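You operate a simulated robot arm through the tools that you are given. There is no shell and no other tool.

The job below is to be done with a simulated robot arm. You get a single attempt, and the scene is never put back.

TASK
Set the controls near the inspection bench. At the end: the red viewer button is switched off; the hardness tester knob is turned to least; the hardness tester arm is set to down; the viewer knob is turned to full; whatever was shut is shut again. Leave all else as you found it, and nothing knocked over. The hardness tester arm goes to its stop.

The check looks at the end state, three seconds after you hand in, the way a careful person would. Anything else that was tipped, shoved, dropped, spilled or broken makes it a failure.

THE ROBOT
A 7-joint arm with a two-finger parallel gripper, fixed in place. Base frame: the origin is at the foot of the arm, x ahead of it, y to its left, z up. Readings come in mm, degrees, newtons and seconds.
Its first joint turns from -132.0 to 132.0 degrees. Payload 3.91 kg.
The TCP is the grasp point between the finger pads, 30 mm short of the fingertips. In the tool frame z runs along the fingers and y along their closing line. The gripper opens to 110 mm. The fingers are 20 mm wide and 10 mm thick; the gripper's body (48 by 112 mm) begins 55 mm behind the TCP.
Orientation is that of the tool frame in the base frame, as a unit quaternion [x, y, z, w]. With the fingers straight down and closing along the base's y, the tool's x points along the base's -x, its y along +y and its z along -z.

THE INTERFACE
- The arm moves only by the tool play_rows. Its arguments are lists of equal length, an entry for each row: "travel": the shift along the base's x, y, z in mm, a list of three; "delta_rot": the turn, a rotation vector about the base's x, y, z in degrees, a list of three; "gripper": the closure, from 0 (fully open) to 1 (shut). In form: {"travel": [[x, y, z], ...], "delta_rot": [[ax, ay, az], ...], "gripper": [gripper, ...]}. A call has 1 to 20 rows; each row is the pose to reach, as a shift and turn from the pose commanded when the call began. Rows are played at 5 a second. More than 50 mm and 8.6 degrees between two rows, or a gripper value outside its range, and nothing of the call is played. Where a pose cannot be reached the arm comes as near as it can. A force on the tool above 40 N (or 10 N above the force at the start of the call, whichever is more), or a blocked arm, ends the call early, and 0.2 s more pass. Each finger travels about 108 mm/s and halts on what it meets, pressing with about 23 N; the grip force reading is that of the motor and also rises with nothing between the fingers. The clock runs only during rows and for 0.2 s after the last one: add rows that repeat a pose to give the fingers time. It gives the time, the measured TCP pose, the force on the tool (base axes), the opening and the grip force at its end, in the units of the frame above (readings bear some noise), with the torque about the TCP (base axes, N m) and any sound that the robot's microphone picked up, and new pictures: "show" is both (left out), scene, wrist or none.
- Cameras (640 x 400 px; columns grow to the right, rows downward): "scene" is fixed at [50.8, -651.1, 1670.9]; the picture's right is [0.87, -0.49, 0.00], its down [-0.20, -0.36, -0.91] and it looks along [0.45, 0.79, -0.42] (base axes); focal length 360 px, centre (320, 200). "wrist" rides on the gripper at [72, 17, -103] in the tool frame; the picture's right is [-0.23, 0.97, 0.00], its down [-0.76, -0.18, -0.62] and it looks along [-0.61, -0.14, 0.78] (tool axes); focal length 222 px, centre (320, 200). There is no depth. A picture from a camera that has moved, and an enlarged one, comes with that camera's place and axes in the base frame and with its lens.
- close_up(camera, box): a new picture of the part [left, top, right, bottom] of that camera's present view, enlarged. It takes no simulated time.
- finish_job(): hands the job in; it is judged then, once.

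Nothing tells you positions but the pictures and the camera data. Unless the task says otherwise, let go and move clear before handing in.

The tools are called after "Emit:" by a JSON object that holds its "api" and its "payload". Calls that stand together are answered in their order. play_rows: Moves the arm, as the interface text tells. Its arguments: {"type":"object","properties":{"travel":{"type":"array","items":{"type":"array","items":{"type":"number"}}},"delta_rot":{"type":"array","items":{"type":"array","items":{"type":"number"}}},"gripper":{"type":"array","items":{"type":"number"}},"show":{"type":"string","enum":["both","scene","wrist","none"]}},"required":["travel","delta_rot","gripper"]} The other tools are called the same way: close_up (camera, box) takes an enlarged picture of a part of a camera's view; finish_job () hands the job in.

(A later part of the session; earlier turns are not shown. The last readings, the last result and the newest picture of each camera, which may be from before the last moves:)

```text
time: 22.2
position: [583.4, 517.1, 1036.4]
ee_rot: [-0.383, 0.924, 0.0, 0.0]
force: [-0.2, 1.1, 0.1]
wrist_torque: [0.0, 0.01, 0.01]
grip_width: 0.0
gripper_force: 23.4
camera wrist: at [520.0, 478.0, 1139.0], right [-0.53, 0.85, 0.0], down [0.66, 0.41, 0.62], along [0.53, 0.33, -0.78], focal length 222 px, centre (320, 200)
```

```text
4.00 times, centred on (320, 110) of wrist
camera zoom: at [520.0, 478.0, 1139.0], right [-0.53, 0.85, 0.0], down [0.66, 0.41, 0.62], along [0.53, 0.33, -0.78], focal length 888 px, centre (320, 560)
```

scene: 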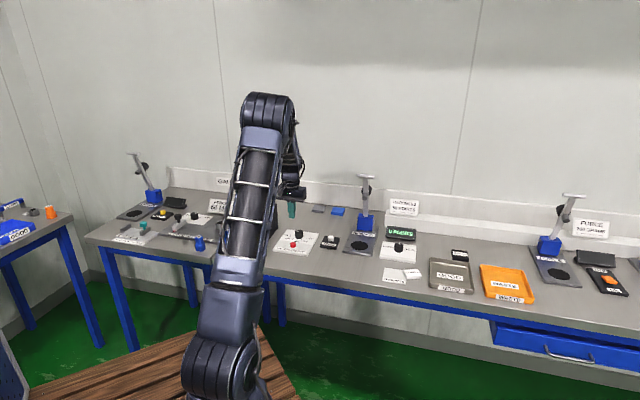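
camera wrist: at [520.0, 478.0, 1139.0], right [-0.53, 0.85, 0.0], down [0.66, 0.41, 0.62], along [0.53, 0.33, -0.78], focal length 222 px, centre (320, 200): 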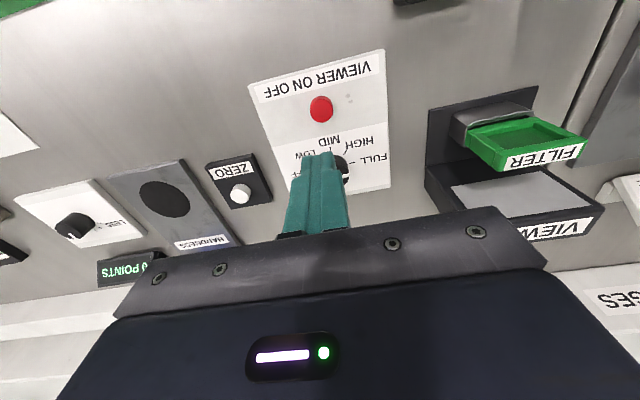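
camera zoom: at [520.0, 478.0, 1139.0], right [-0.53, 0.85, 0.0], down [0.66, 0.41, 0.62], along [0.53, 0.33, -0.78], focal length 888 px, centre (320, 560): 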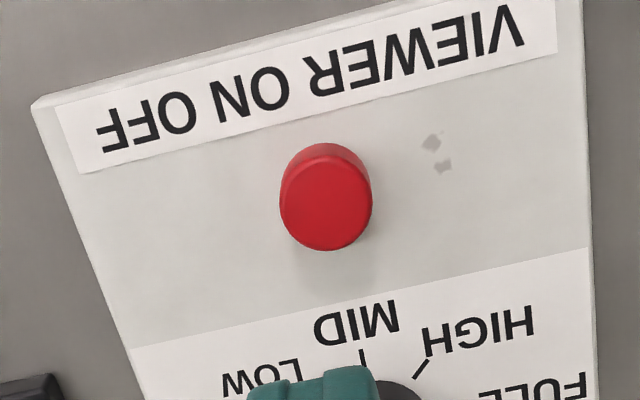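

The screen went from lit white to dark grey, so the viewer is off. Next I'll move to the hardness tester knob, around (942, 279), and measure it from above.

Emit:
{"api": "play_rows", "payload": {"travel": [[35, -30, 0], [70, -60, 0], [105, -90, 0], [140, -120, 0], [175, -150, 0], [210, -180, 0], [245, -210, 0], [275, -236, 0], [297, -255, 0], [297, -255, 0]], "delta_rot": [[0, 0, 0], [0, 0, 0], [0, 0, 0], [0, 0, 0], [0, 0, 0], [0, 0, 0], [0, 0, 0], [0, 0, 0], [0, 0, 0], [0, 0, 0]], "gripper": [0.45, 0.45, 0.45, 0.45, 0.45, 0.45, 0.45, 0.45, 0.45, 0.45]}}

Emit:
{"api": "close_up", "payload": {"camera": "wrist", "box": [240, 70, 400, 170]}}

```text
time: 24.4
position: [880.5, 263.7, 1037.3]
ee_rot: [-0.382, 0.924, 0.0, 0.0]
force: [-0.2, 0.3, 0.0]
wrist_torque: [0.01, -0.01, -0.02]
grip_width: 60.5
gripper_force: 0.1
camera wrist: at [818.1, 223.6, 1139.0], right [-0.53, 0.85, 0.0], down [0.66, 0.41, 0.62], along [0.53, 0.33, -0.78], focal length 222 px, centre (320, 200)
```

scene: 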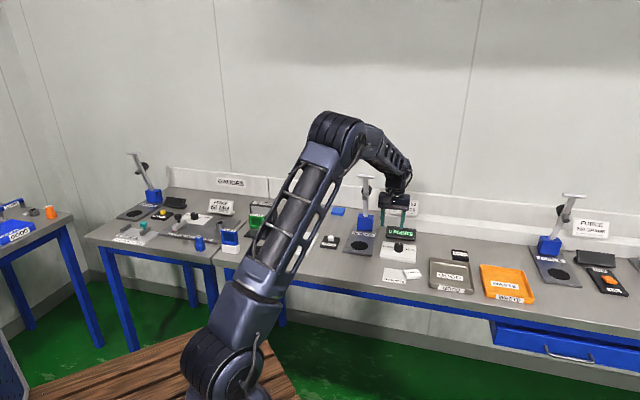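
wrist: 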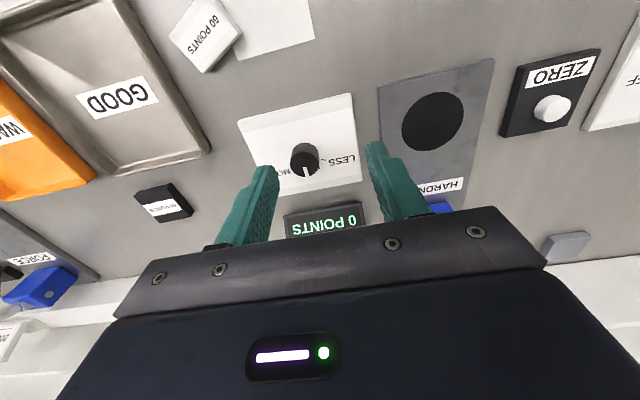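

```text
4.00 times, centred on (320, 120) of wrist
camera zoom: at [818.1, 223.6, 1139.0], right [-0.53, 0.85, 0.0], down [0.66, 0.41, 0.62], along [0.53, 0.33, -0.78], focal length 888 px, centre (320, 520)
```

zoom: 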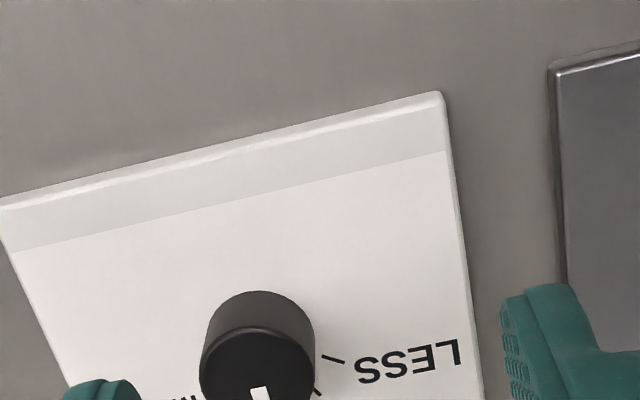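

Emit:
{"api": "close_up", "payload": {"camera": "wrist", "box": [232, 110, 392, 210]}}

Emit:
{"api": "close_up", "payload": {"camera": "scene", "box": [340, 170, 468, 250]}}

```text
4.00 times, centred on (312, 160) of wrist
camera zoom: at [818.1, 223.6, 1139.0], right [-0.53, 0.85, 0.0], down [0.66, 0.41, 0.62], along [0.53, 0.33, -0.78], focal length 888 px, centre (352, 360)
```

zoom: 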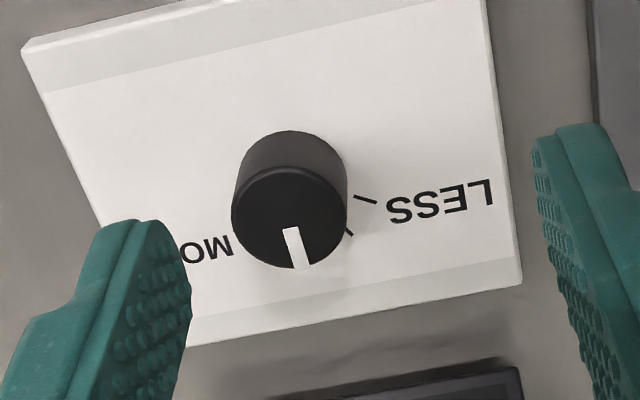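

```text
5.00 times, centred on (404, 210) of scene
camera zoom: at [50.8, -651.1, 1670.9], right [0.87, -0.49, 0.0], down [-0.2, -0.36, -0.91], along [0.45, 0.79, -0.42], focal length 1799 px, centre (-100, 150)
```

zoom: 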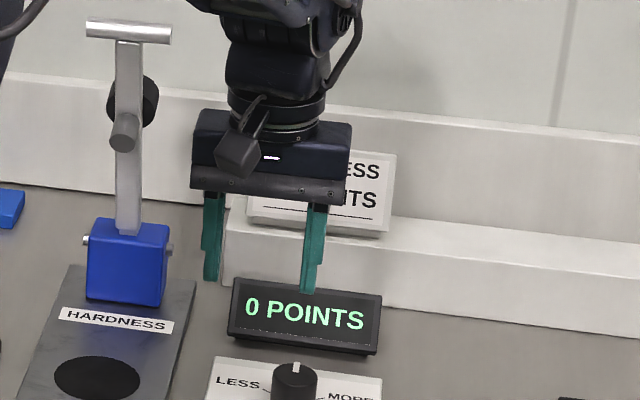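

The hardness knob top is at about (945, 279, 895). Its pointer faces the back, and the LESS tick is about 60° counter-clockwise from there. This is at the edge of reach, so I'll hover above it and check the achieved pose.

Emit:
{"api": "play_rows", "payload": {"travel": [[22, 5, 0], [43, 10, -20], [64.5, 15.5, -40], [64.5, 15.5, -60], [64.5, 15.5, -75], [64.5, 15.5, -75]], "delta_rot": [[0, 0, -8], [0, 0, -16], [0, 0, -24], [0, 0, -30], [0, 0, -30], [0, 0, -30]], "gripper": [0.45, 0.45, 0.45, 0.45, 0.45, 0.45]}}

Emit:
{"api": "close_up", "payload": {"camera": "wrist", "box": [240, 90, 400, 190]}}

```text
time: 25.8
position: [945.6, 278.1, 961.4]
ee_rot: [-0.131, 0.991, 0.0, 0.0]
force: [0.3, 0.3, -0.6]
wrist_torque: [0.03, -0.02, 0.01]
grip_width: 60.5
gripper_force: 0.0
camera wrist: at [871.1, 276.5, 1064.3], right [-0.03, 1.0, 0.0], down [0.78, 0.03, 0.62], along [0.62, 0.02, -0.78], focal length 222 px, centre (320, 200)
```

scene: 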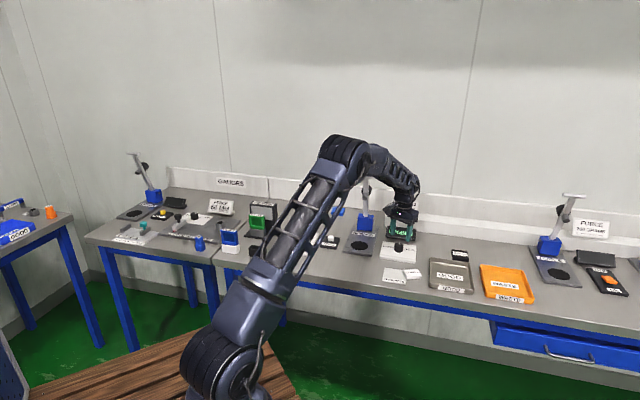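
wrist: 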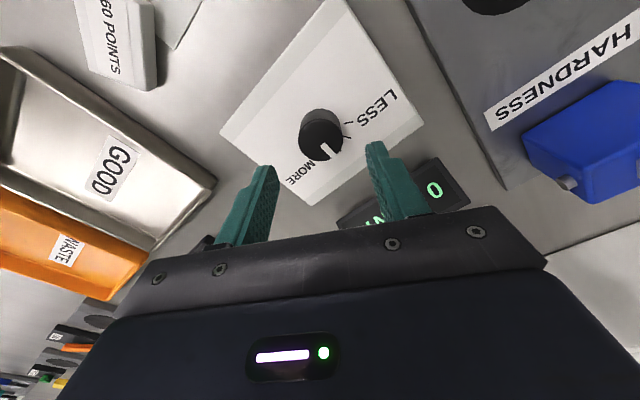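

```text
4.00 times, centred on (320, 140) of wrist
camera zoom: at [871.1, 276.5, 1064.3], right [-0.03, 1.0, 0.0], down [0.78, 0.03, 0.62], along [0.62, 0.02, -0.78], focal length 888 px, centre (320, 440)
```

zoom: 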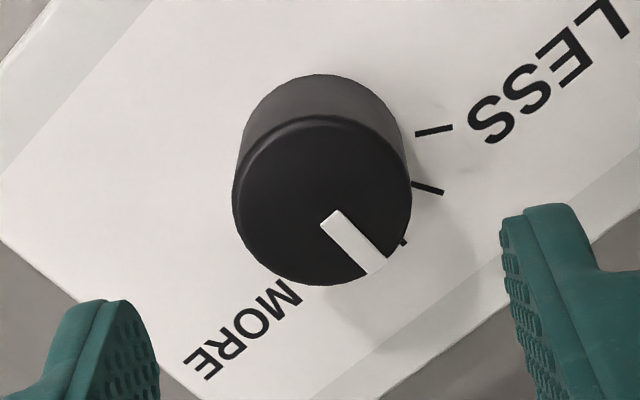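

The pose is reached straight down and centred on the knob. I'll descend around it.

Emit:
{"api": "play_rows", "payload": {"travel": [[-0.3, 0.5, -20], [-0.3, 0.5, -35], [-0.3, 0.5, -45], [-0.3, 0.5, -51], [-0.3, 0.5, -54.5], [-0.3, 0.5, -54.5]], "delta_rot": [[0, 0, 0], [0, 0, 0], [0, 0, 0], [0, 0, 0], [0, 0, 0], [0, 0, 0]], "gripper": [0.45, 0.45, 0.45, 0.45, 0.45, 0.45]}}

Emit:
{"api": "close_up", "payload": {"camera": "wrist", "box": [240, 110, 400, 210]}}

Emit:
{"api": "close_up", "payload": {"camera": "scene", "box": [340, 200, 468, 280]}}

```text
time: 27.2
position: [944.9, 279.8, 906.1]
ee_rot: [-0.131, 0.991, 0.0, 0.001]
force: [0.1, 0.2, -1.2]
wrist_torque: [0.01, 0.01, -0.02]
grip_width: 60.4
gripper_force: 0.0
camera wrist: at [870.8, 277.4, 1009.2], right [-0.03, 1.0, 0.0], down [0.78, 0.03, 0.62], along [0.62, 0.02, -0.78], focal length 222 px, centre (320, 200)
```

scene: 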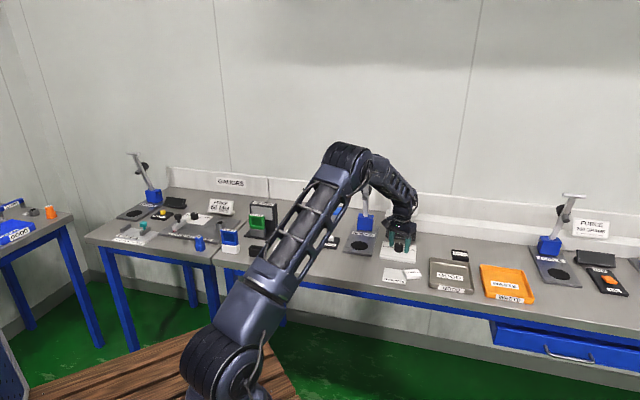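
wrist: 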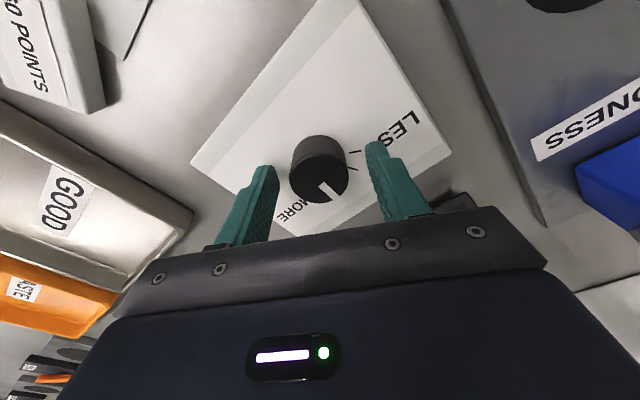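

```text
4.00 times, centred on (320, 160) of wrist
camera zoom: at [870.8, 277.4, 1009.2], right [-0.03, 1.0, 0.0], down [0.78, 0.03, 0.62], along [0.62, 0.02, -0.78], focal length 888 px, centre (320, 360)
```

zoom: 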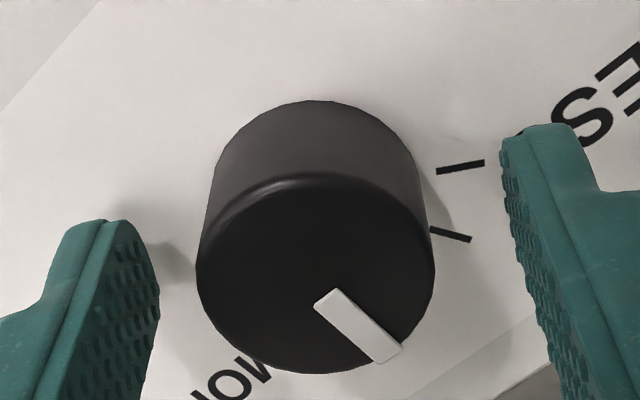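

```text
5.00 times, centred on (404, 240) of scene
camera zoom: at [50.8, -651.1, 1670.9], right [0.87, -0.49, 0.0], down [-0.2, -0.36, -0.91], along [0.45, 0.79, -0.42], focal length 1799 px, centre (-100, 0)
```

zoom: 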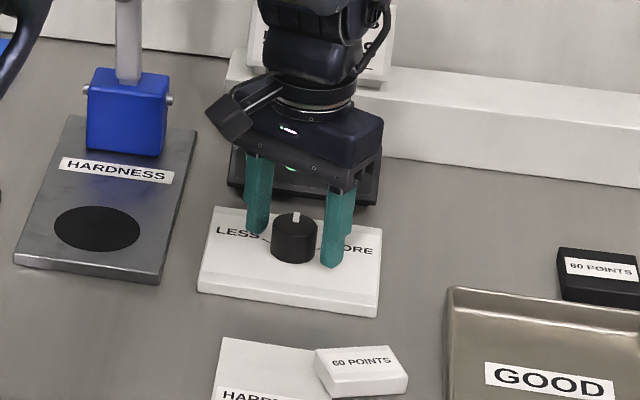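

Emit:
{"api": "play_rows", "payload": {"travel": [[0, -0.5, 0], [0, -0.5, 0], [0, -0.5, 0]], "delta_rot": [[0, 0, 0], [0, 0, 0], [0, 0, 0]], "gripper": [0.8, 0.8, 0.8], "show": "wrist"}}

```text
time: 28.0
position: [944.3, 278.9, 905.8]
ee_rot: [-0.131, 0.991, 0.0, -0.001]
force: [1.8, 3.2, -1.1]
wrist_torque: [-0.49, -0.28, 0.01]
grip_width: 35.7
gripper_force: 45.2
camera wrist: at [870.9, 277.0, 1009.2], right [-0.03, 1.0, 0.0], down [0.78, 0.03, 0.62], along [0.62, 0.02, -0.78], focal length 222 px, centre (320, 200)
```

wrist: 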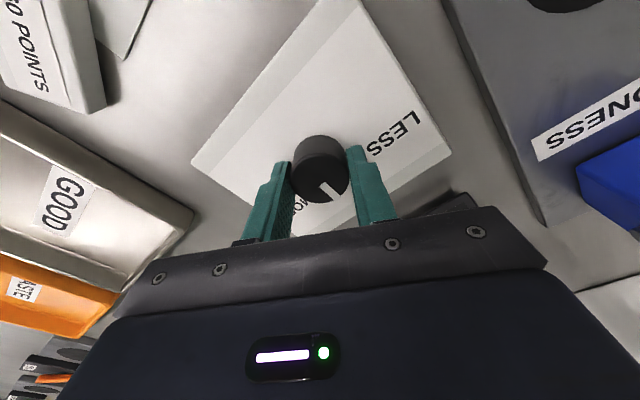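

Well-centred grip with little side force. I'll turn counter-clockwise toward LESS in small steps.

Emit:
{"api": "play_rows", "payload": {"travel": [[0, 0, 0], [0, 0, 0], [0, 0, 0], [0, 0, 0], [0, 0, 0], [0, 0, 0], [0, 0, 0]], "delta_rot": [[0, 0, 6], [0, 0, 12], [0, 0, 18], [0, 0, 24], [0, 0, 30], [0, 0, 36], [0, 0, 42]], "gripper": [0.8, 0.8, 0.8, 0.8, 0.8, 0.8, 0.8], "show": "wrist"}}

Emit:
{"api": "close_up", "payload": {"camera": "wrist", "box": [240, 110, 400, 210]}}

```text
time: 29.6
position: [944.5, 280.0, 906.4]
ee_rot: [-0.479, 0.878, 0.0, 0.0]
force: [0.6, 8.2, -2.5]
wrist_torque: [0.22, -0.61, -0.02]
grip_width: 35.5
gripper_force: 45.6
camera wrist: at [891.4, 228.2, 1009.2], right [-0.69, 0.72, 0.0], down [0.56, 0.54, 0.62], along [0.45, 0.43, -0.78], focal length 222 px, centre (320, 200)
```

wrist: 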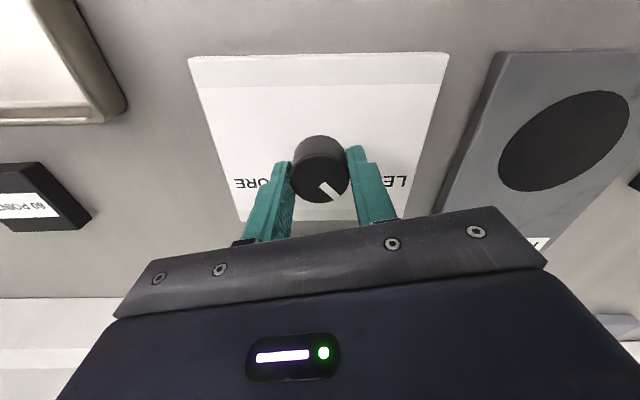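

```text
4.00 times, centred on (320, 160) of wrist
camera zoom: at [891.4, 228.2, 1009.2], right [-0.69, 0.72, 0.0], down [0.56, 0.54, 0.62], along [0.45, 0.43, -0.78], focal length 888 px, centre (320, 360)
```

zoom: 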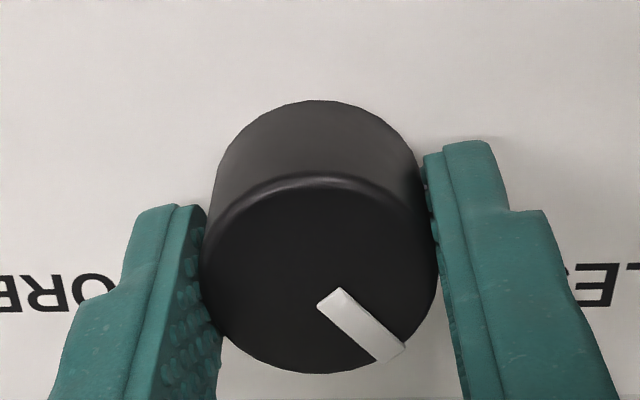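

Emit:
{"api": "play_rows", "payload": {"travel": [[0, 0.3, 0], [0, 0.3, 0], [0, 0.3, 0], [0, 0.3, 0]], "delta_rot": [[0, 0, 4], [0, 0, 8], [0, 0, 12], [0, 0, 16]], "gripper": [0.8, 0.8, 0.8, 0.8], "show": "wrist"}}

Emit:
{"api": "close_up", "payload": {"camera": "wrist", "box": [240, 110, 400, 210]}}

```text
time: 30.6
position: [943.8, 280.2, 908.0]
ee_rot: [-0.595, 0.804, 0.0, -0.001]
force: [-7.7, 5.3, -3.4]
wrist_torque: [-0.03, -0.42, 0.03]
grip_width: 35.5
gripper_force: 45.0
camera wrist: at [907.6, 215.7, 1009.3], right [-0.87, 0.5, 0.0], down [0.39, 0.68, 0.62], along [0.31, 0.54, -0.78], focal length 222 px, centre (320, 200)
```

wrist: 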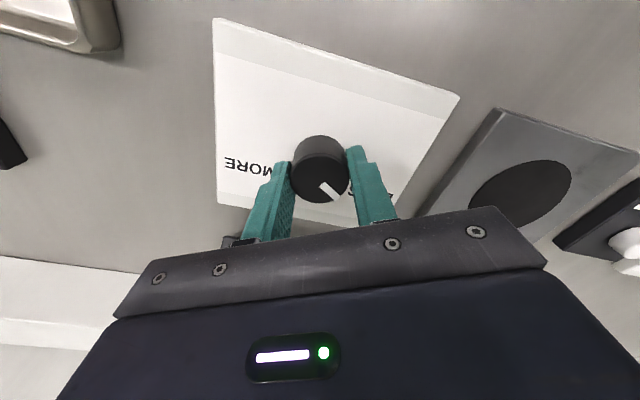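

```text
4.00 times, centred on (320, 160) of wrist
camera zoom: at [907.6, 215.7, 1009.3], right [-0.87, 0.5, 0.0], down [0.39, 0.68, 0.62], along [0.31, 0.54, -0.78], focal length 888 px, centre (320, 360)
```

zoom: 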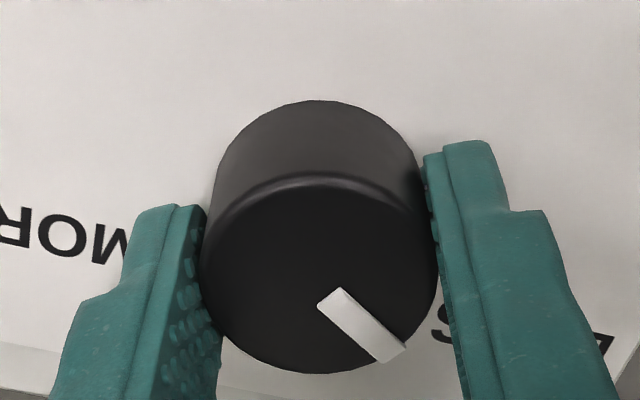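

Emit:
{"api": "play_rows", "payload": {"travel": [[-0.3, 0.3, 0], [-0.3, 0.3, 0], [-0.3, 0.3, 0]], "delta_rot": [[0, 0, 3], [0, 0, 6], [0, 0, 9]], "gripper": [0.8, 0.8, 0.8], "show": "wrist"}}

```text
time: 31.4
position: [944.0, 281.4, 907.4]
ee_rot: [-0.657, 0.754, 0.0, 0.0]
force: [-6.7, 2.8, -3.2]
wrist_torque: [-0.03, -0.39, -0.6]
grip_width: 35.7
gripper_force: 45.0
camera wrist: at [917.8, 210.5, 1009.4], right [-0.93, 0.36, 0.0], down [0.28, 0.73, 0.62], along [0.22, 0.58, -0.78], focal length 222 px, centre (320, 200)
```

wrist: 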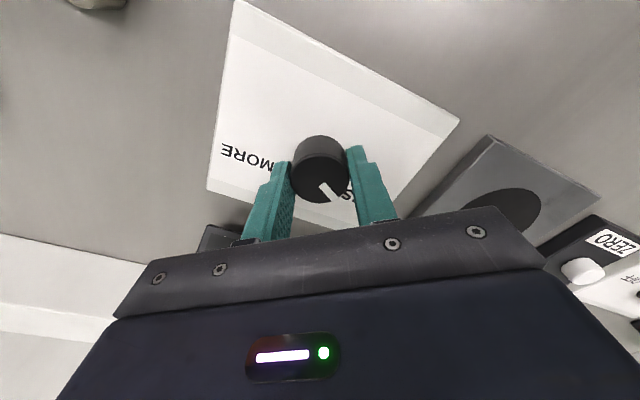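

Emit:
{"api": "close_up", "payload": {"camera": "wrist", "box": [240, 110, 400, 210]}}

Emit:
{"api": "play_rows", "payload": {"travel": [[0, 0, 0], [0, 0, 0]], "delta_rot": [[0, 0, 3], [0, 0, 4]], "gripper": [0.8, 0.8], "show": "wrist"}}

Emit:
{"api": "close_up", "payload": {"camera": "wrist", "box": [240, 110, 400, 210]}}

```text
4.00 times, centred on (320, 160) of wrist
camera zoom: at [917.8, 210.5, 1009.4], right [-0.93, 0.36, 0.0], down [0.28, 0.73, 0.62], along [0.22, 0.58, -0.78], focal length 888 px, centre (320, 360)
```

zoom: 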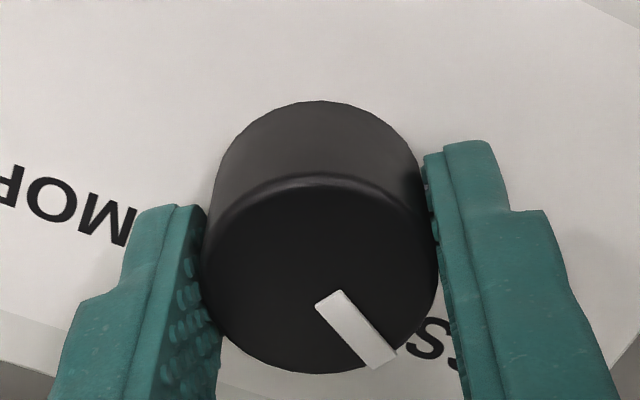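

```text
time: 32.0
position: [944.8, 280.8, 907.5]
ee_rot: [-0.682, 0.731, 0.0, 0.0]
force: [-9.2, 4.4, 0.5]
wrist_torque: [-0.14, -0.37, -0.58]
grip_width: 35.7
gripper_force: 45.6
camera wrist: at [922.7, 209.3, 1009.4], right [-0.96, 0.29, 0.0], down [0.23, 0.75, 0.62], along [0.18, 0.6, -0.78], focal length 222 px, centre (320, 200)
```

wrist: 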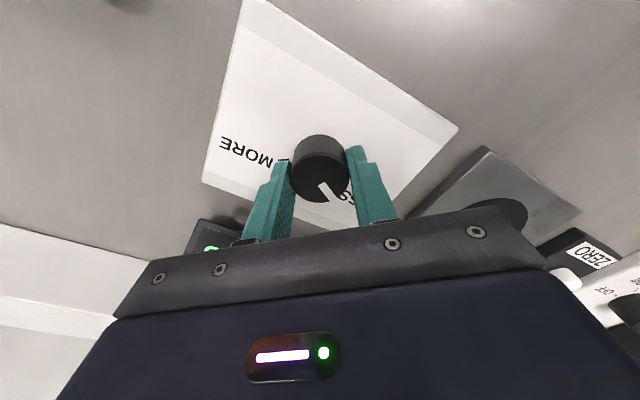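

```text
4.00 times, centred on (320, 160) of wrist
camera zoom: at [922.7, 209.3, 1009.4], right [-0.96, 0.29, 0.0], down [0.23, 0.75, 0.62], along [0.18, 0.6, -0.78], focal length 888 px, centre (320, 360)
```

zoom: 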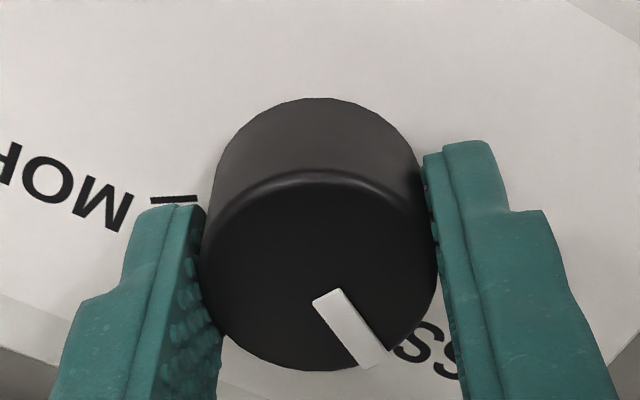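

The knob stopped turning and the fingers slipped against it at −0.6 N·m, so it's at its LESS stop. I'll let go, rise and check.

Emit:
{"api": "play_rows", "payload": {"travel": [[0, 0, 0], [0, 0, 0], [0, 0, 25], [0, 0, 60], [0, 0, 100], [-20, 0, 130], [-20, 0, 130]], "delta_rot": [[0, 0, 0], [0, 0, 0], [0, 0, 0], [0, 0, -8], [0, 0, -16], [0, 0, -24], [0, 0, -24]], "gripper": [0.45, 0.45, 0.45, 0.45, 0.45, 0.45, 0.45]}}

Emit:
{"api": "close_up", "payload": {"camera": "wrist", "box": [240, 60, 400, 160]}}

Emit:
{"api": "close_up", "payload": {"camera": "scene", "box": [340, 200, 468, 280]}}

```text
time: 33.6
position: [924.9, 280.0, 1035.7]
ee_rot: [-0.515, 0.857, 0.0, 0.0]
force: [-0.4, -0.1, -0.4]
wrist_torque: [-0.01, 0.04, 0.01]
grip_width: 60.6
gripper_force: 0.0
camera wrist: at [876.2, 223.5, 1139.6], right [-0.75, 0.66, 0.0], down [0.51, 0.59, 0.62], along [0.41, 0.47, -0.78], focal length 222 px, centre (320, 200)
```

scene: 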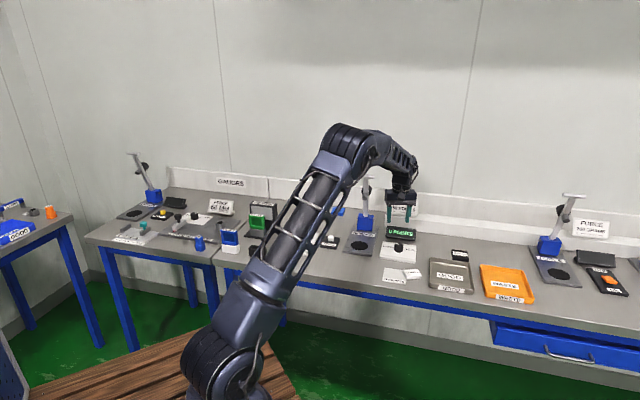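
wrist: 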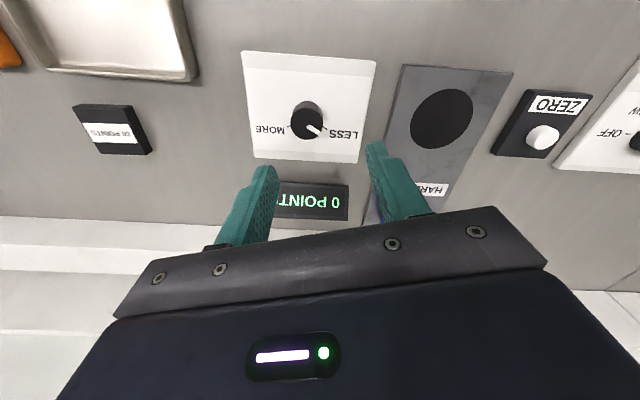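

```text
4.00 times, centred on (320, 110) of wrist
camera zoom: at [876.2, 223.5, 1139.6], right [-0.75, 0.66, 0.0], down [0.51, 0.59, 0.62], along [0.41, 0.47, -0.78], focal length 888 px, centre (320, 560)
```

zoom: 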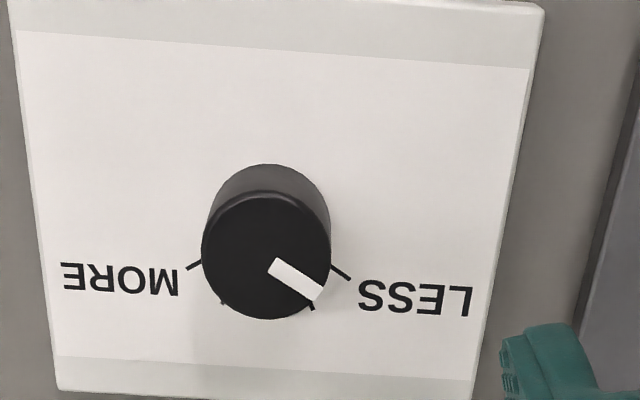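

```text
5.00 times, centred on (404, 240) of scene
camera zoom: at [50.8, -651.1, 1670.9], right [0.87, -0.49, 0.0], down [-0.2, -0.36, -0.91], along [0.45, 0.79, -0.42], focal length 1799 px, centre (-100, 0)
```

zoom: 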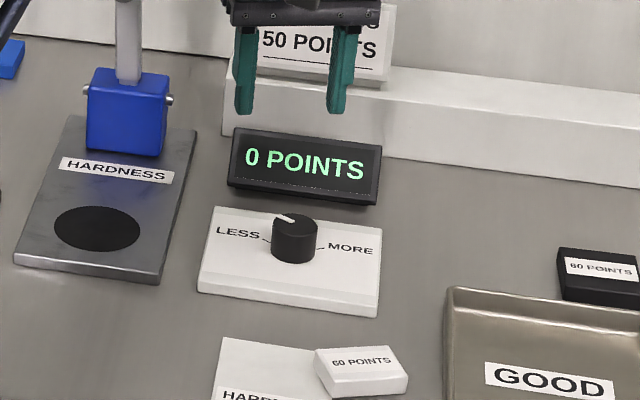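

Both knobs read correctly, with the hardness pointer along the LESS tick. The lever is next: it leans slightly forward, with its T-handle near u≈307 along the bench at z≈1145. I'll pull back in front of it and tilt the wrist so the camera looks straight at it.

Emit:
{"api": "play_rows", "payload": {"travel": [[-20, 0, 40], [-60, 0, 65], [-100, -1, 90], [-140, -1, 115], [-180, -2, 135], [-213, -2, 144], [-213, -2, 144]], "delta_rot": [[0, 0, 0], [0, 0, -4], [0, 0, -8], [0, 0, -12], [0, 0, -15], [0, 0, -17], [0, 0, -17]], "gripper": [0.45, 0.45, 0.45, 0.45, 0.45, 0.45, 0.45], "show": "none"}}

Emit:
{"api": "play_rows", "payload": {"travel": [[0, 0, 0], [0, 0, 0], [0, 0, 0], [0, 0, 0], [0, 0, 0], [0, 0, 0], [0, 0, 0]], "delta_rot": [[5.3, -5.3, 0], [10.6, -10.6, 0], [15.9, -15.9, 0], [21.2, -21.2, 0], [26.5, -26.5, 0], [31.8, -31.8, 0], [31.8, -31.8, 0]], "gripper": [0.45, 0.45, 0.45, 0.45, 0.45, 0.45, 0.45]}}

```text
time: 35.2
position: [710.5, 276.8, 1179.6]
ee_rot: [-0.383, 0.924, 0.0, 0.0]
force: [1.3, 0.4, -0.7]
wrist_torque: [0.02, 0.03, -0.01]
grip_width: 60.3
gripper_force: 0.0
```

```text
time: 36.8
position: [711.3, 278.0, 1180.9]
ee_rot: [-0.353, 0.853, 0.146, 0.355]
force: [-0.5, 0.4, 0.0]
wrist_torque: [0.01, -0.04, -0.02]
grip_width: 60.4
gripper_force: 0.0
camera wrist: at [611.6, 201.8, 1202.0], right [-0.58, 0.8, 0.16], down [0.19, -0.06, 0.98], along [0.79, 0.59, -0.12], focal length 222 px, centre (320, 200)
```

scene: 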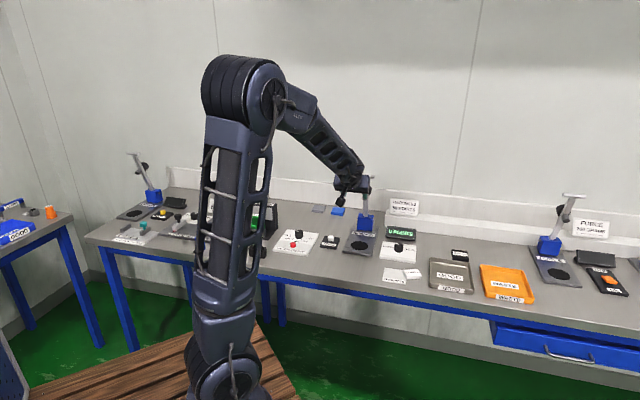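
wrist: 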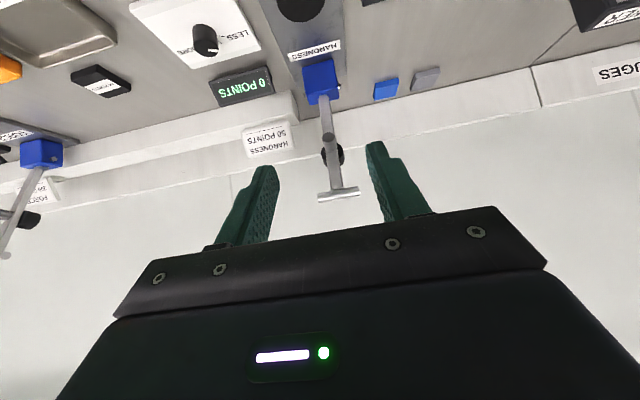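

Emit:
{"api": "close_up", "payload": {"camera": "wrist", "box": [256, 50, 400, 140]}}

Emit:
{"api": "close_up", "payload": {"camera": "wrist", "box": [268, 130, 396, 210]}}

Emit:
{"api": "close_up", "payload": {"camera": "wrist", "box": [0, 110, 96, 270]}}

```text
4.44 times, centred on (328, 95) of wrist
camera zoom: at [611.6, 201.8, 1202.0], right [-0.58, 0.8, 0.16], down [0.19, -0.06, 0.98], along [0.79, 0.59, -0.12], focal length 987 px, centre (284, 667)
```

zoom: 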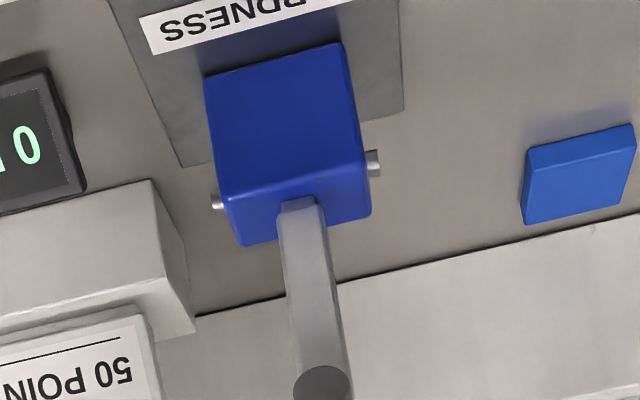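

```text
5.00 times, centred on (332, 170) of wrist
camera zoom: at [611.6, 201.8, 1202.0], right [-0.58, 0.8, 0.16], down [0.19, -0.06, 0.98], along [0.79, 0.59, -0.12], focal length 1111 px, centre (260, 350)
```

zoom: 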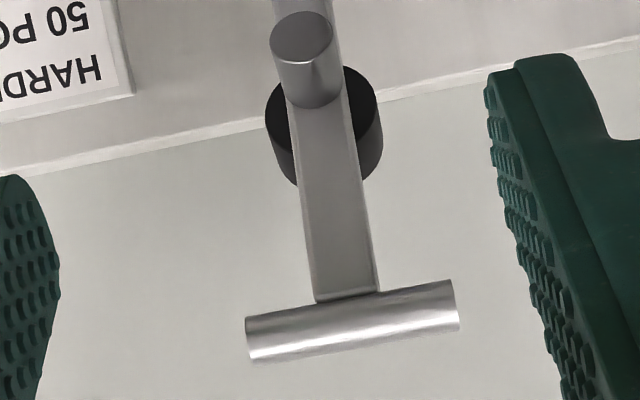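

```text
2.50 times, centred on (48, 190) of wrist
camera zoom: at [611.6, 201.8, 1202.0], right [-0.58, 0.8, 0.16], down [0.19, -0.06, 0.98], along [0.79, 0.59, -0.12], focal length 555 px, centre (1000, 225)
```

zoom: 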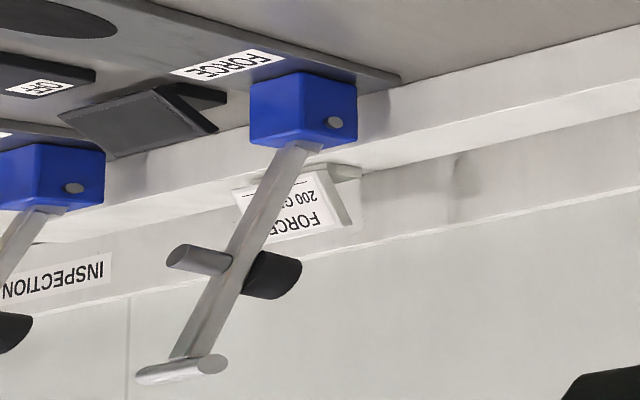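

The lever is in clear view, with the T-handle near u≈310 and z≈1152. I'll raise the camera 100 mm to get its distance by parallax.

Emit:
{"api": "play_rows", "payload": {"travel": [[0, 0, 40], [0, 0, 80], [0, 0, 100], [0, 0, 100]], "delta_rot": [[0, 0, 0], [0, 0, 0], [0, 0, 0], [0, 0, 0]], "gripper": [0.45, 0.45, 0.45, 0.45], "show": "wrist"}}

Emit:
{"api": "close_up", "payload": {"camera": "wrist", "box": [268, 80, 396, 160]}}

Emit:
{"api": "close_up", "payload": {"camera": "wrist", "box": [256, 20, 384, 100]}}

```text
time: 37.8
position: [711.6, 278.3, 1280.6]
ee_rot: [-0.353, 0.854, 0.146, 0.353]
force: [-0.5, 0.2, 0.0]
wrist_torque: [-0.03, -0.03, 0.01]
grip_width: 60.5
gripper_force: 0.1
camera wrist: at [611.2, 202.5, 1301.8], right [-0.58, 0.8, 0.16], down [0.2, -0.06, 0.98], along [0.79, 0.59, -0.12], focal length 222 px, centre (320, 200)
```

wrist: 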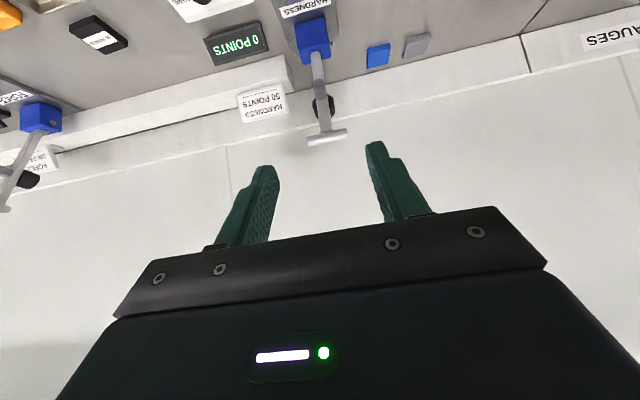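

```text
5.00 times, centred on (332, 120) of wrist
camera zoom: at [611.2, 202.5, 1301.8], right [-0.58, 0.8, 0.16], down [0.2, -0.06, 0.98], along [0.79, 0.59, -0.12], focal length 1111 px, centre (260, 600)
```

zoom: 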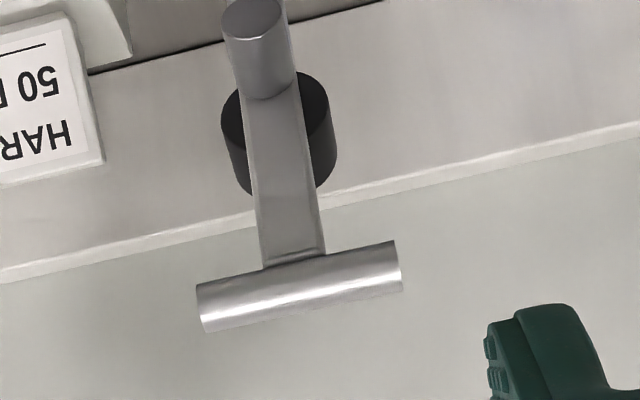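

```text
5.00 times, centred on (320, 60) of wrist
camera zoom: at [611.2, 202.5, 1301.8], right [-0.58, 0.8, 0.16], down [0.2, -0.06, 0.98], along [0.79, 0.59, -0.12], focal length 1111 px, centre (320, 900)
```

zoom: 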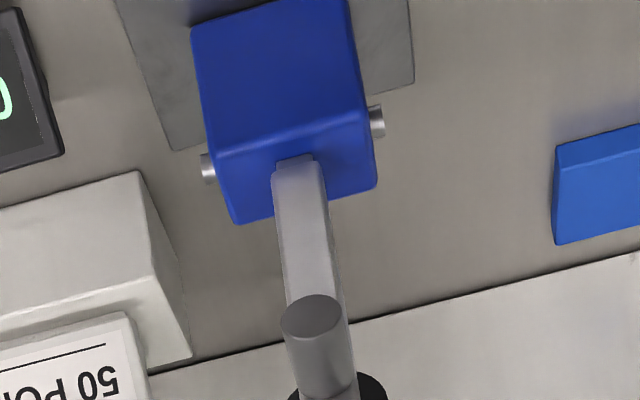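

By parallax the T-handle is at (u=311, n=939, z=1152) and the pivot at (n=1017, z=917). That makes the lever about 248 mm long, leaning 18° forward. I'll bring the closed fingers over the top to a spot just behind the T-handle, first checking that it's within reach.

Emit:
{"api": "play_rows", "payload": {"travel": [[29, 27, 10], [58, 55, 10], [87, 82, 10], [116, 110, 10], [140, 134, -15], [164, 158, -40], [186.5, 180.4, -65], [186.5, 180.4, -65]], "delta_rot": [[0, 0, 0], [0, 0, 0], [0, 0, 0], [0, 0, 0], [0, 0, 0], [0, 0, 0], [0, 0, 0], [0, 0, 0]], "gripper": [1, 1, 1, 1, 1, 1, 1, 1]}}

Emit:
{"api": "close_up", "payload": {"camera": "scene", "box": [310, 130, 438, 210]}}

Emit:
{"api": "close_up", "payload": {"camera": "wrist", "box": [224, 70, 416, 190]}}

```text
time: 39.6
position: [896.9, 458.6, 1216.1]
ee_rot: [-0.353, 0.853, 0.147, 0.354]
force: [-0.7, 0.3, 0.2]
wrist_torque: [0.0, 0.01, -0.01]
grip_width: 0.3
gripper_force: 22.8
camera wrist: at [798.2, 382.5, 1236.3], right [-0.58, 0.8, 0.16], down [0.2, -0.06, 0.98], along [0.79, 0.59, -0.12], focal length 222 px, centre (320, 200)
```

scene: 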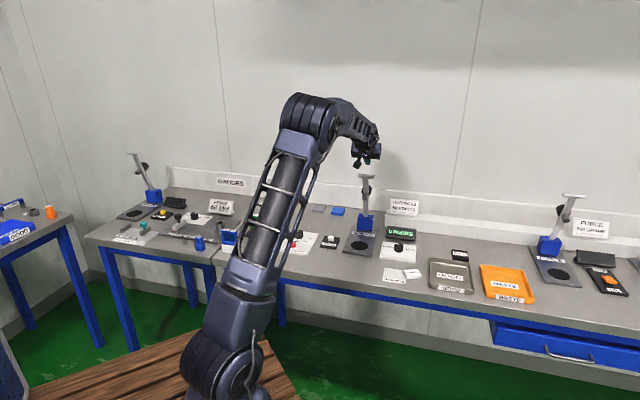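
wrist: 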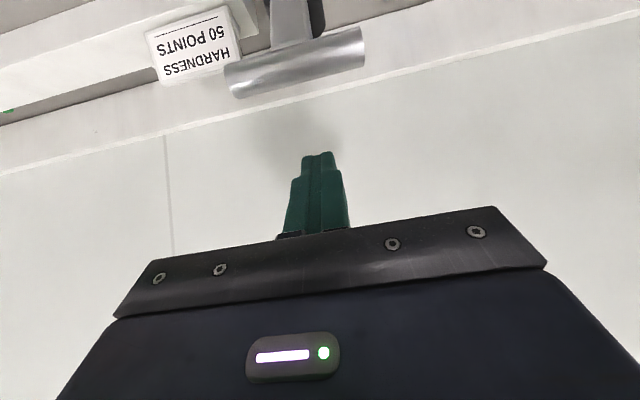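

```text
5.00 times, centred on (374, 170) of scene
camera zoom: at [50.8, -651.1, 1670.9], right [0.87, -0.49, 0.0], down [-0.2, -0.36, -0.91], along [0.45, 0.79, -0.42], focal length 1799 px, centre (50, 350)
```

zoom: 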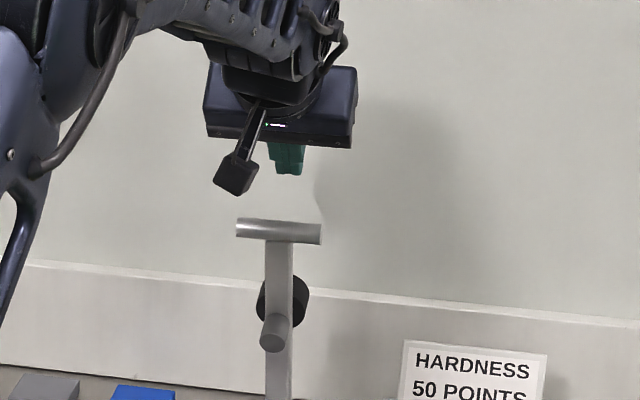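

```text
3.33 times, centred on (320, 130) of wrist
camera zoom: at [798.2, 382.5, 1236.3], right [-0.58, 0.8, 0.16], down [0.2, -0.06, 0.98], along [0.79, 0.59, -0.12], focal length 740 px, centre (320, 433)
```

zoom: 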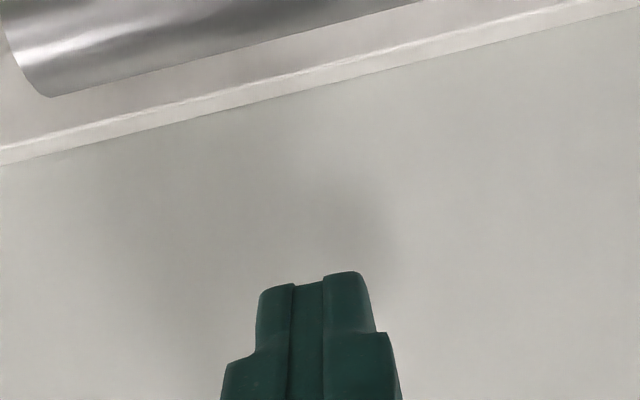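

This pose is reachable, about 40 mm above the handle. I'll lower the fingers behind and on top of the T-handle, make contact, and begin pulling it forward along its arc.

Emit:
{"api": "play_rows", "payload": {"travel": [[0, 0, -22], [-6.4, -6.4, -31], [-11.3, -11.3, -38], [-13.1, -13.1, -40.7], [-18, -18, -43], [-22.8, -22.8, -45.8], [-34, -34, -52.8]], "delta_rot": [[0, 0, 0], [0, 0, 0], [0, 0, 0], [0, 0, 0], [0, 0, 0], [0, 0, 0], [0, 0, 0]], "gripper": [1, 1, 1, 1, 1, 1, 1]}}

Emit:
{"api": "close_up", "payload": {"camera": "scene", "box": [310, 150, 438, 230]}}

```text
time: 41.2
position: [864.0, 424.5, 1162.5]
ee_rot: [-0.353, 0.854, 0.146, 0.353]
force: [0.3, 0.3, 0.4]
wrist_torque: [-0.03, -0.03, 0.0]
grip_width: 0.0
gripper_force: 22.5
camera wrist: at [764.4, 347.8, 1183.3], right [-0.58, 0.8, 0.16], down [0.2, -0.06, 0.98], along [0.79, 0.59, -0.12], focal length 222 px, centre (320, 200)
```

scene: 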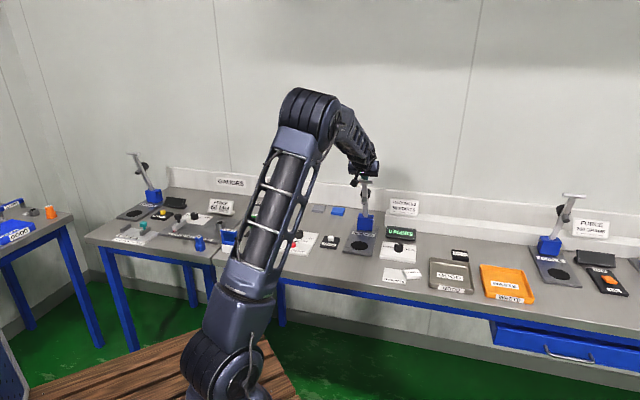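
wrist: 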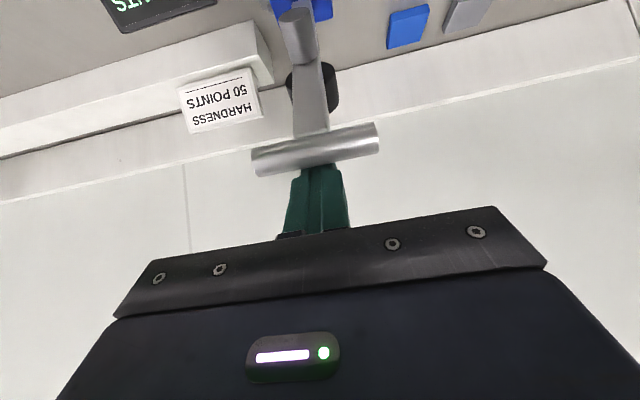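

```text
5.00 times, centred on (374, 190) of scene
camera zoom: at [50.8, -651.1, 1670.9], right [0.87, -0.49, 0.0], down [-0.2, -0.36, -0.91], along [0.45, 0.79, -0.42], focal length 1799 px, centre (50, 250)
```

zoom: 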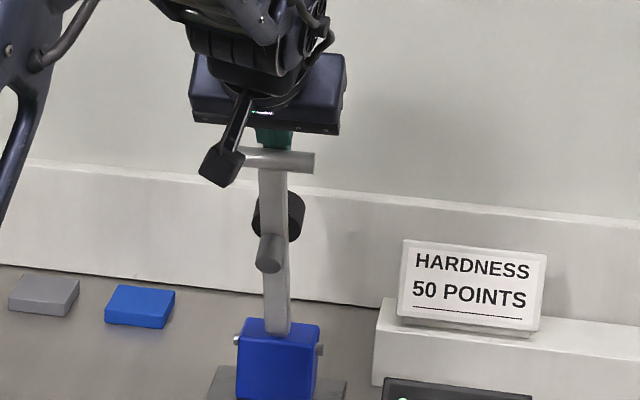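

The lever is following with almost no resistance. I'll carry on along the arc.

Emit:
{"api": "play_rows", "payload": {"travel": [[-10.8, -10.8, -8.1], [-21.2, -21.2, -17.3], [-31.1, -31.1, -27.5], [-40.4, -40.4, -38.6], [-49.3, -49.3, -50.6], [-57.5, -57.5, -63.5], [-65, -65, -77.1], [-71.8, -71.8, -91.5]], "delta_rot": [[0, 0, 0], [0, 0, 0], [0, 0, 0], [0, 0, 0], [0, 0, 0], [0, 0, 0], [0, 0, 0], [0, 0, 0]], "gripper": [1, 1, 1, 1, 1, 1, 1, 1]}}

Emit:
{"api": "close_up", "payload": {"camera": "scene", "box": [310, 160, 438, 240]}}

```text
time: 43.0
position: [791.6, 351.7, 1070.5]
ee_rot: [-0.353, 0.854, 0.146, 0.353]
force: [-0.7, 0.5, 0.5]
wrist_torque: [0.02, 0.01, 0.0]
grip_width: 0.0
gripper_force: 23.2
camera wrist: at [692.1, 276.3, 1092.4], right [-0.58, 0.8, 0.16], down [0.2, -0.06, 0.98], along [0.79, 0.59, -0.12], focal length 222 px, centre (320, 200)
```

scene: 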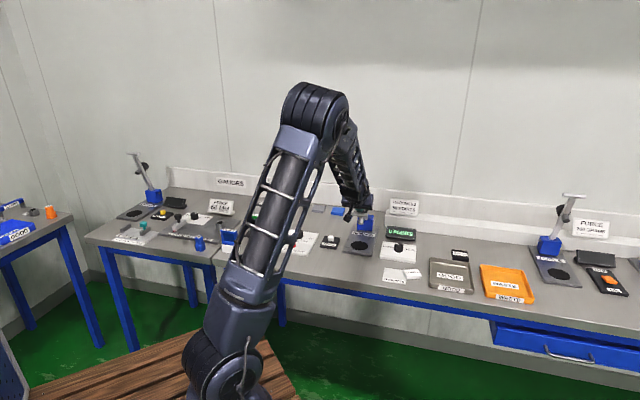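
wrist: 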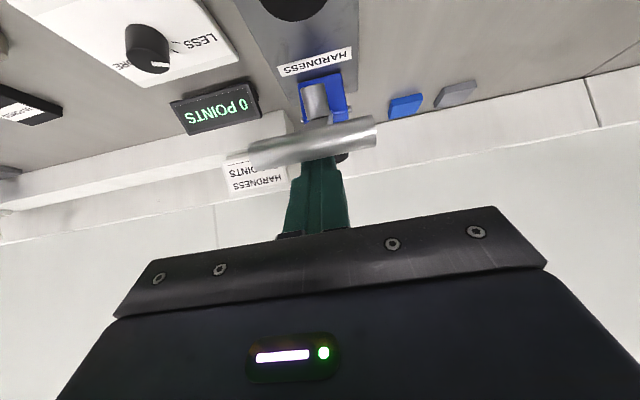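

```text
5.00 times, centred on (374, 200) of scene
camera zoom: at [50.8, -651.1, 1670.9], right [0.87, -0.49, 0.0], down [-0.2, -0.36, -0.91], along [0.45, 0.79, -0.42], focal length 1799 px, centre (50, 200)
```

zoom: 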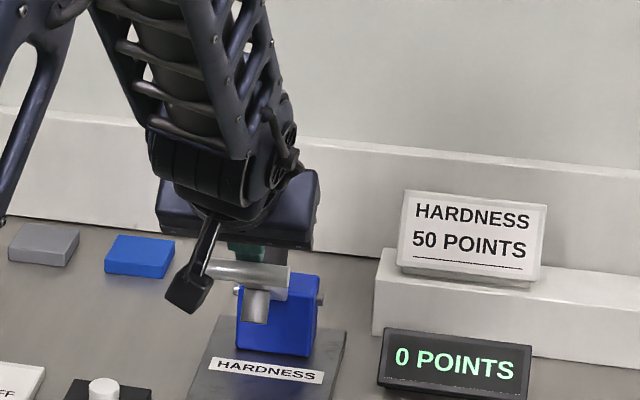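

The lever is about two-thirds down and staying where it's put. I'll back off a little, turn the tool upright, and press straight down on the T-handle for the rest.

Emit:
{"api": "play_rows", "payload": {"travel": [[0, 0, 22], [0, 0, 45], [0, 0, 45], [0, 0, 45], [0, 0, 45], [0, 0, 45], [0, 0, 45], [0, 0, 45], [0, 0, 45]], "delta_rot": [[0, 0, 0], [0, 0, 0], [-5.3, 5.3, 0], [-10.6, 10.6, 0], [-15.9, 15.9, 0], [-21.2, 21.2, 0], [-26.5, 26.5, 0], [-31.8, 31.8, 0], [-31.8, 31.8, 0]], "gripper": [1, 1, 1, 1, 1, 1, 1, 1, 1]}}

Emit:
{"api": "close_up", "payload": {"camera": "scene", "box": [310, 160, 438, 240]}}

Emit:
{"api": "close_up", "payload": {"camera": "wrist", "box": [224, 70, 416, 190]}}

```text
time: 45.0
position: [792.1, 351.9, 1117.0]
ee_rot: [-0.382, 0.924, -0.001, 0.0]
force: [-0.4, 0.1, 0.4]
wrist_torque: [0.01, 0.02, -0.01]
grip_width: 0.0
gripper_force: 22.9
camera wrist: at [729.2, 313.3, 1219.5], right [-0.53, 0.85, 0.0], down [0.66, 0.41, 0.62], along [0.53, 0.33, -0.78], focal length 222 px, centre (320, 200)
```

scene: 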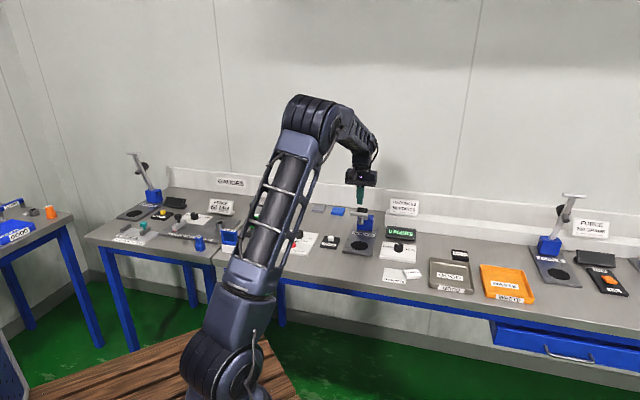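
wrist: 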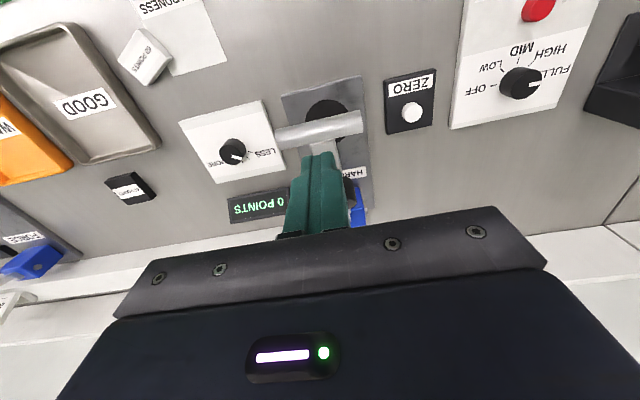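

```text
5.00 times, centred on (374, 200) of scene
camera zoom: at [50.8, -651.1, 1670.9], right [0.87, -0.49, 0.0], down [-0.2, -0.36, -0.91], along [0.45, 0.79, -0.42], focal length 1799 px, centre (50, 200)
```

zoom: 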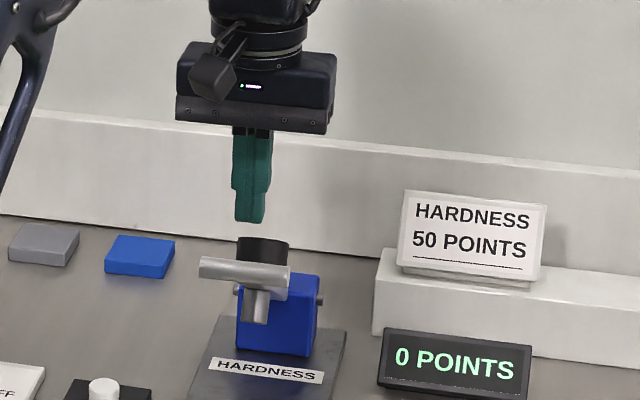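

```text
3.33 times, centred on (320, 130) of wrist
camera zoom: at [729.2, 313.3, 1219.5], right [-0.53, 0.85, 0.0], down [0.66, 0.41, 0.62], along [0.53, 0.33, -0.78], focal length 740 px, centre (320, 433)
```

zoom: 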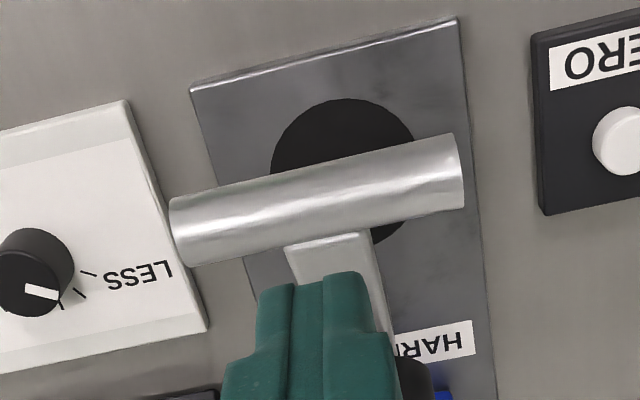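

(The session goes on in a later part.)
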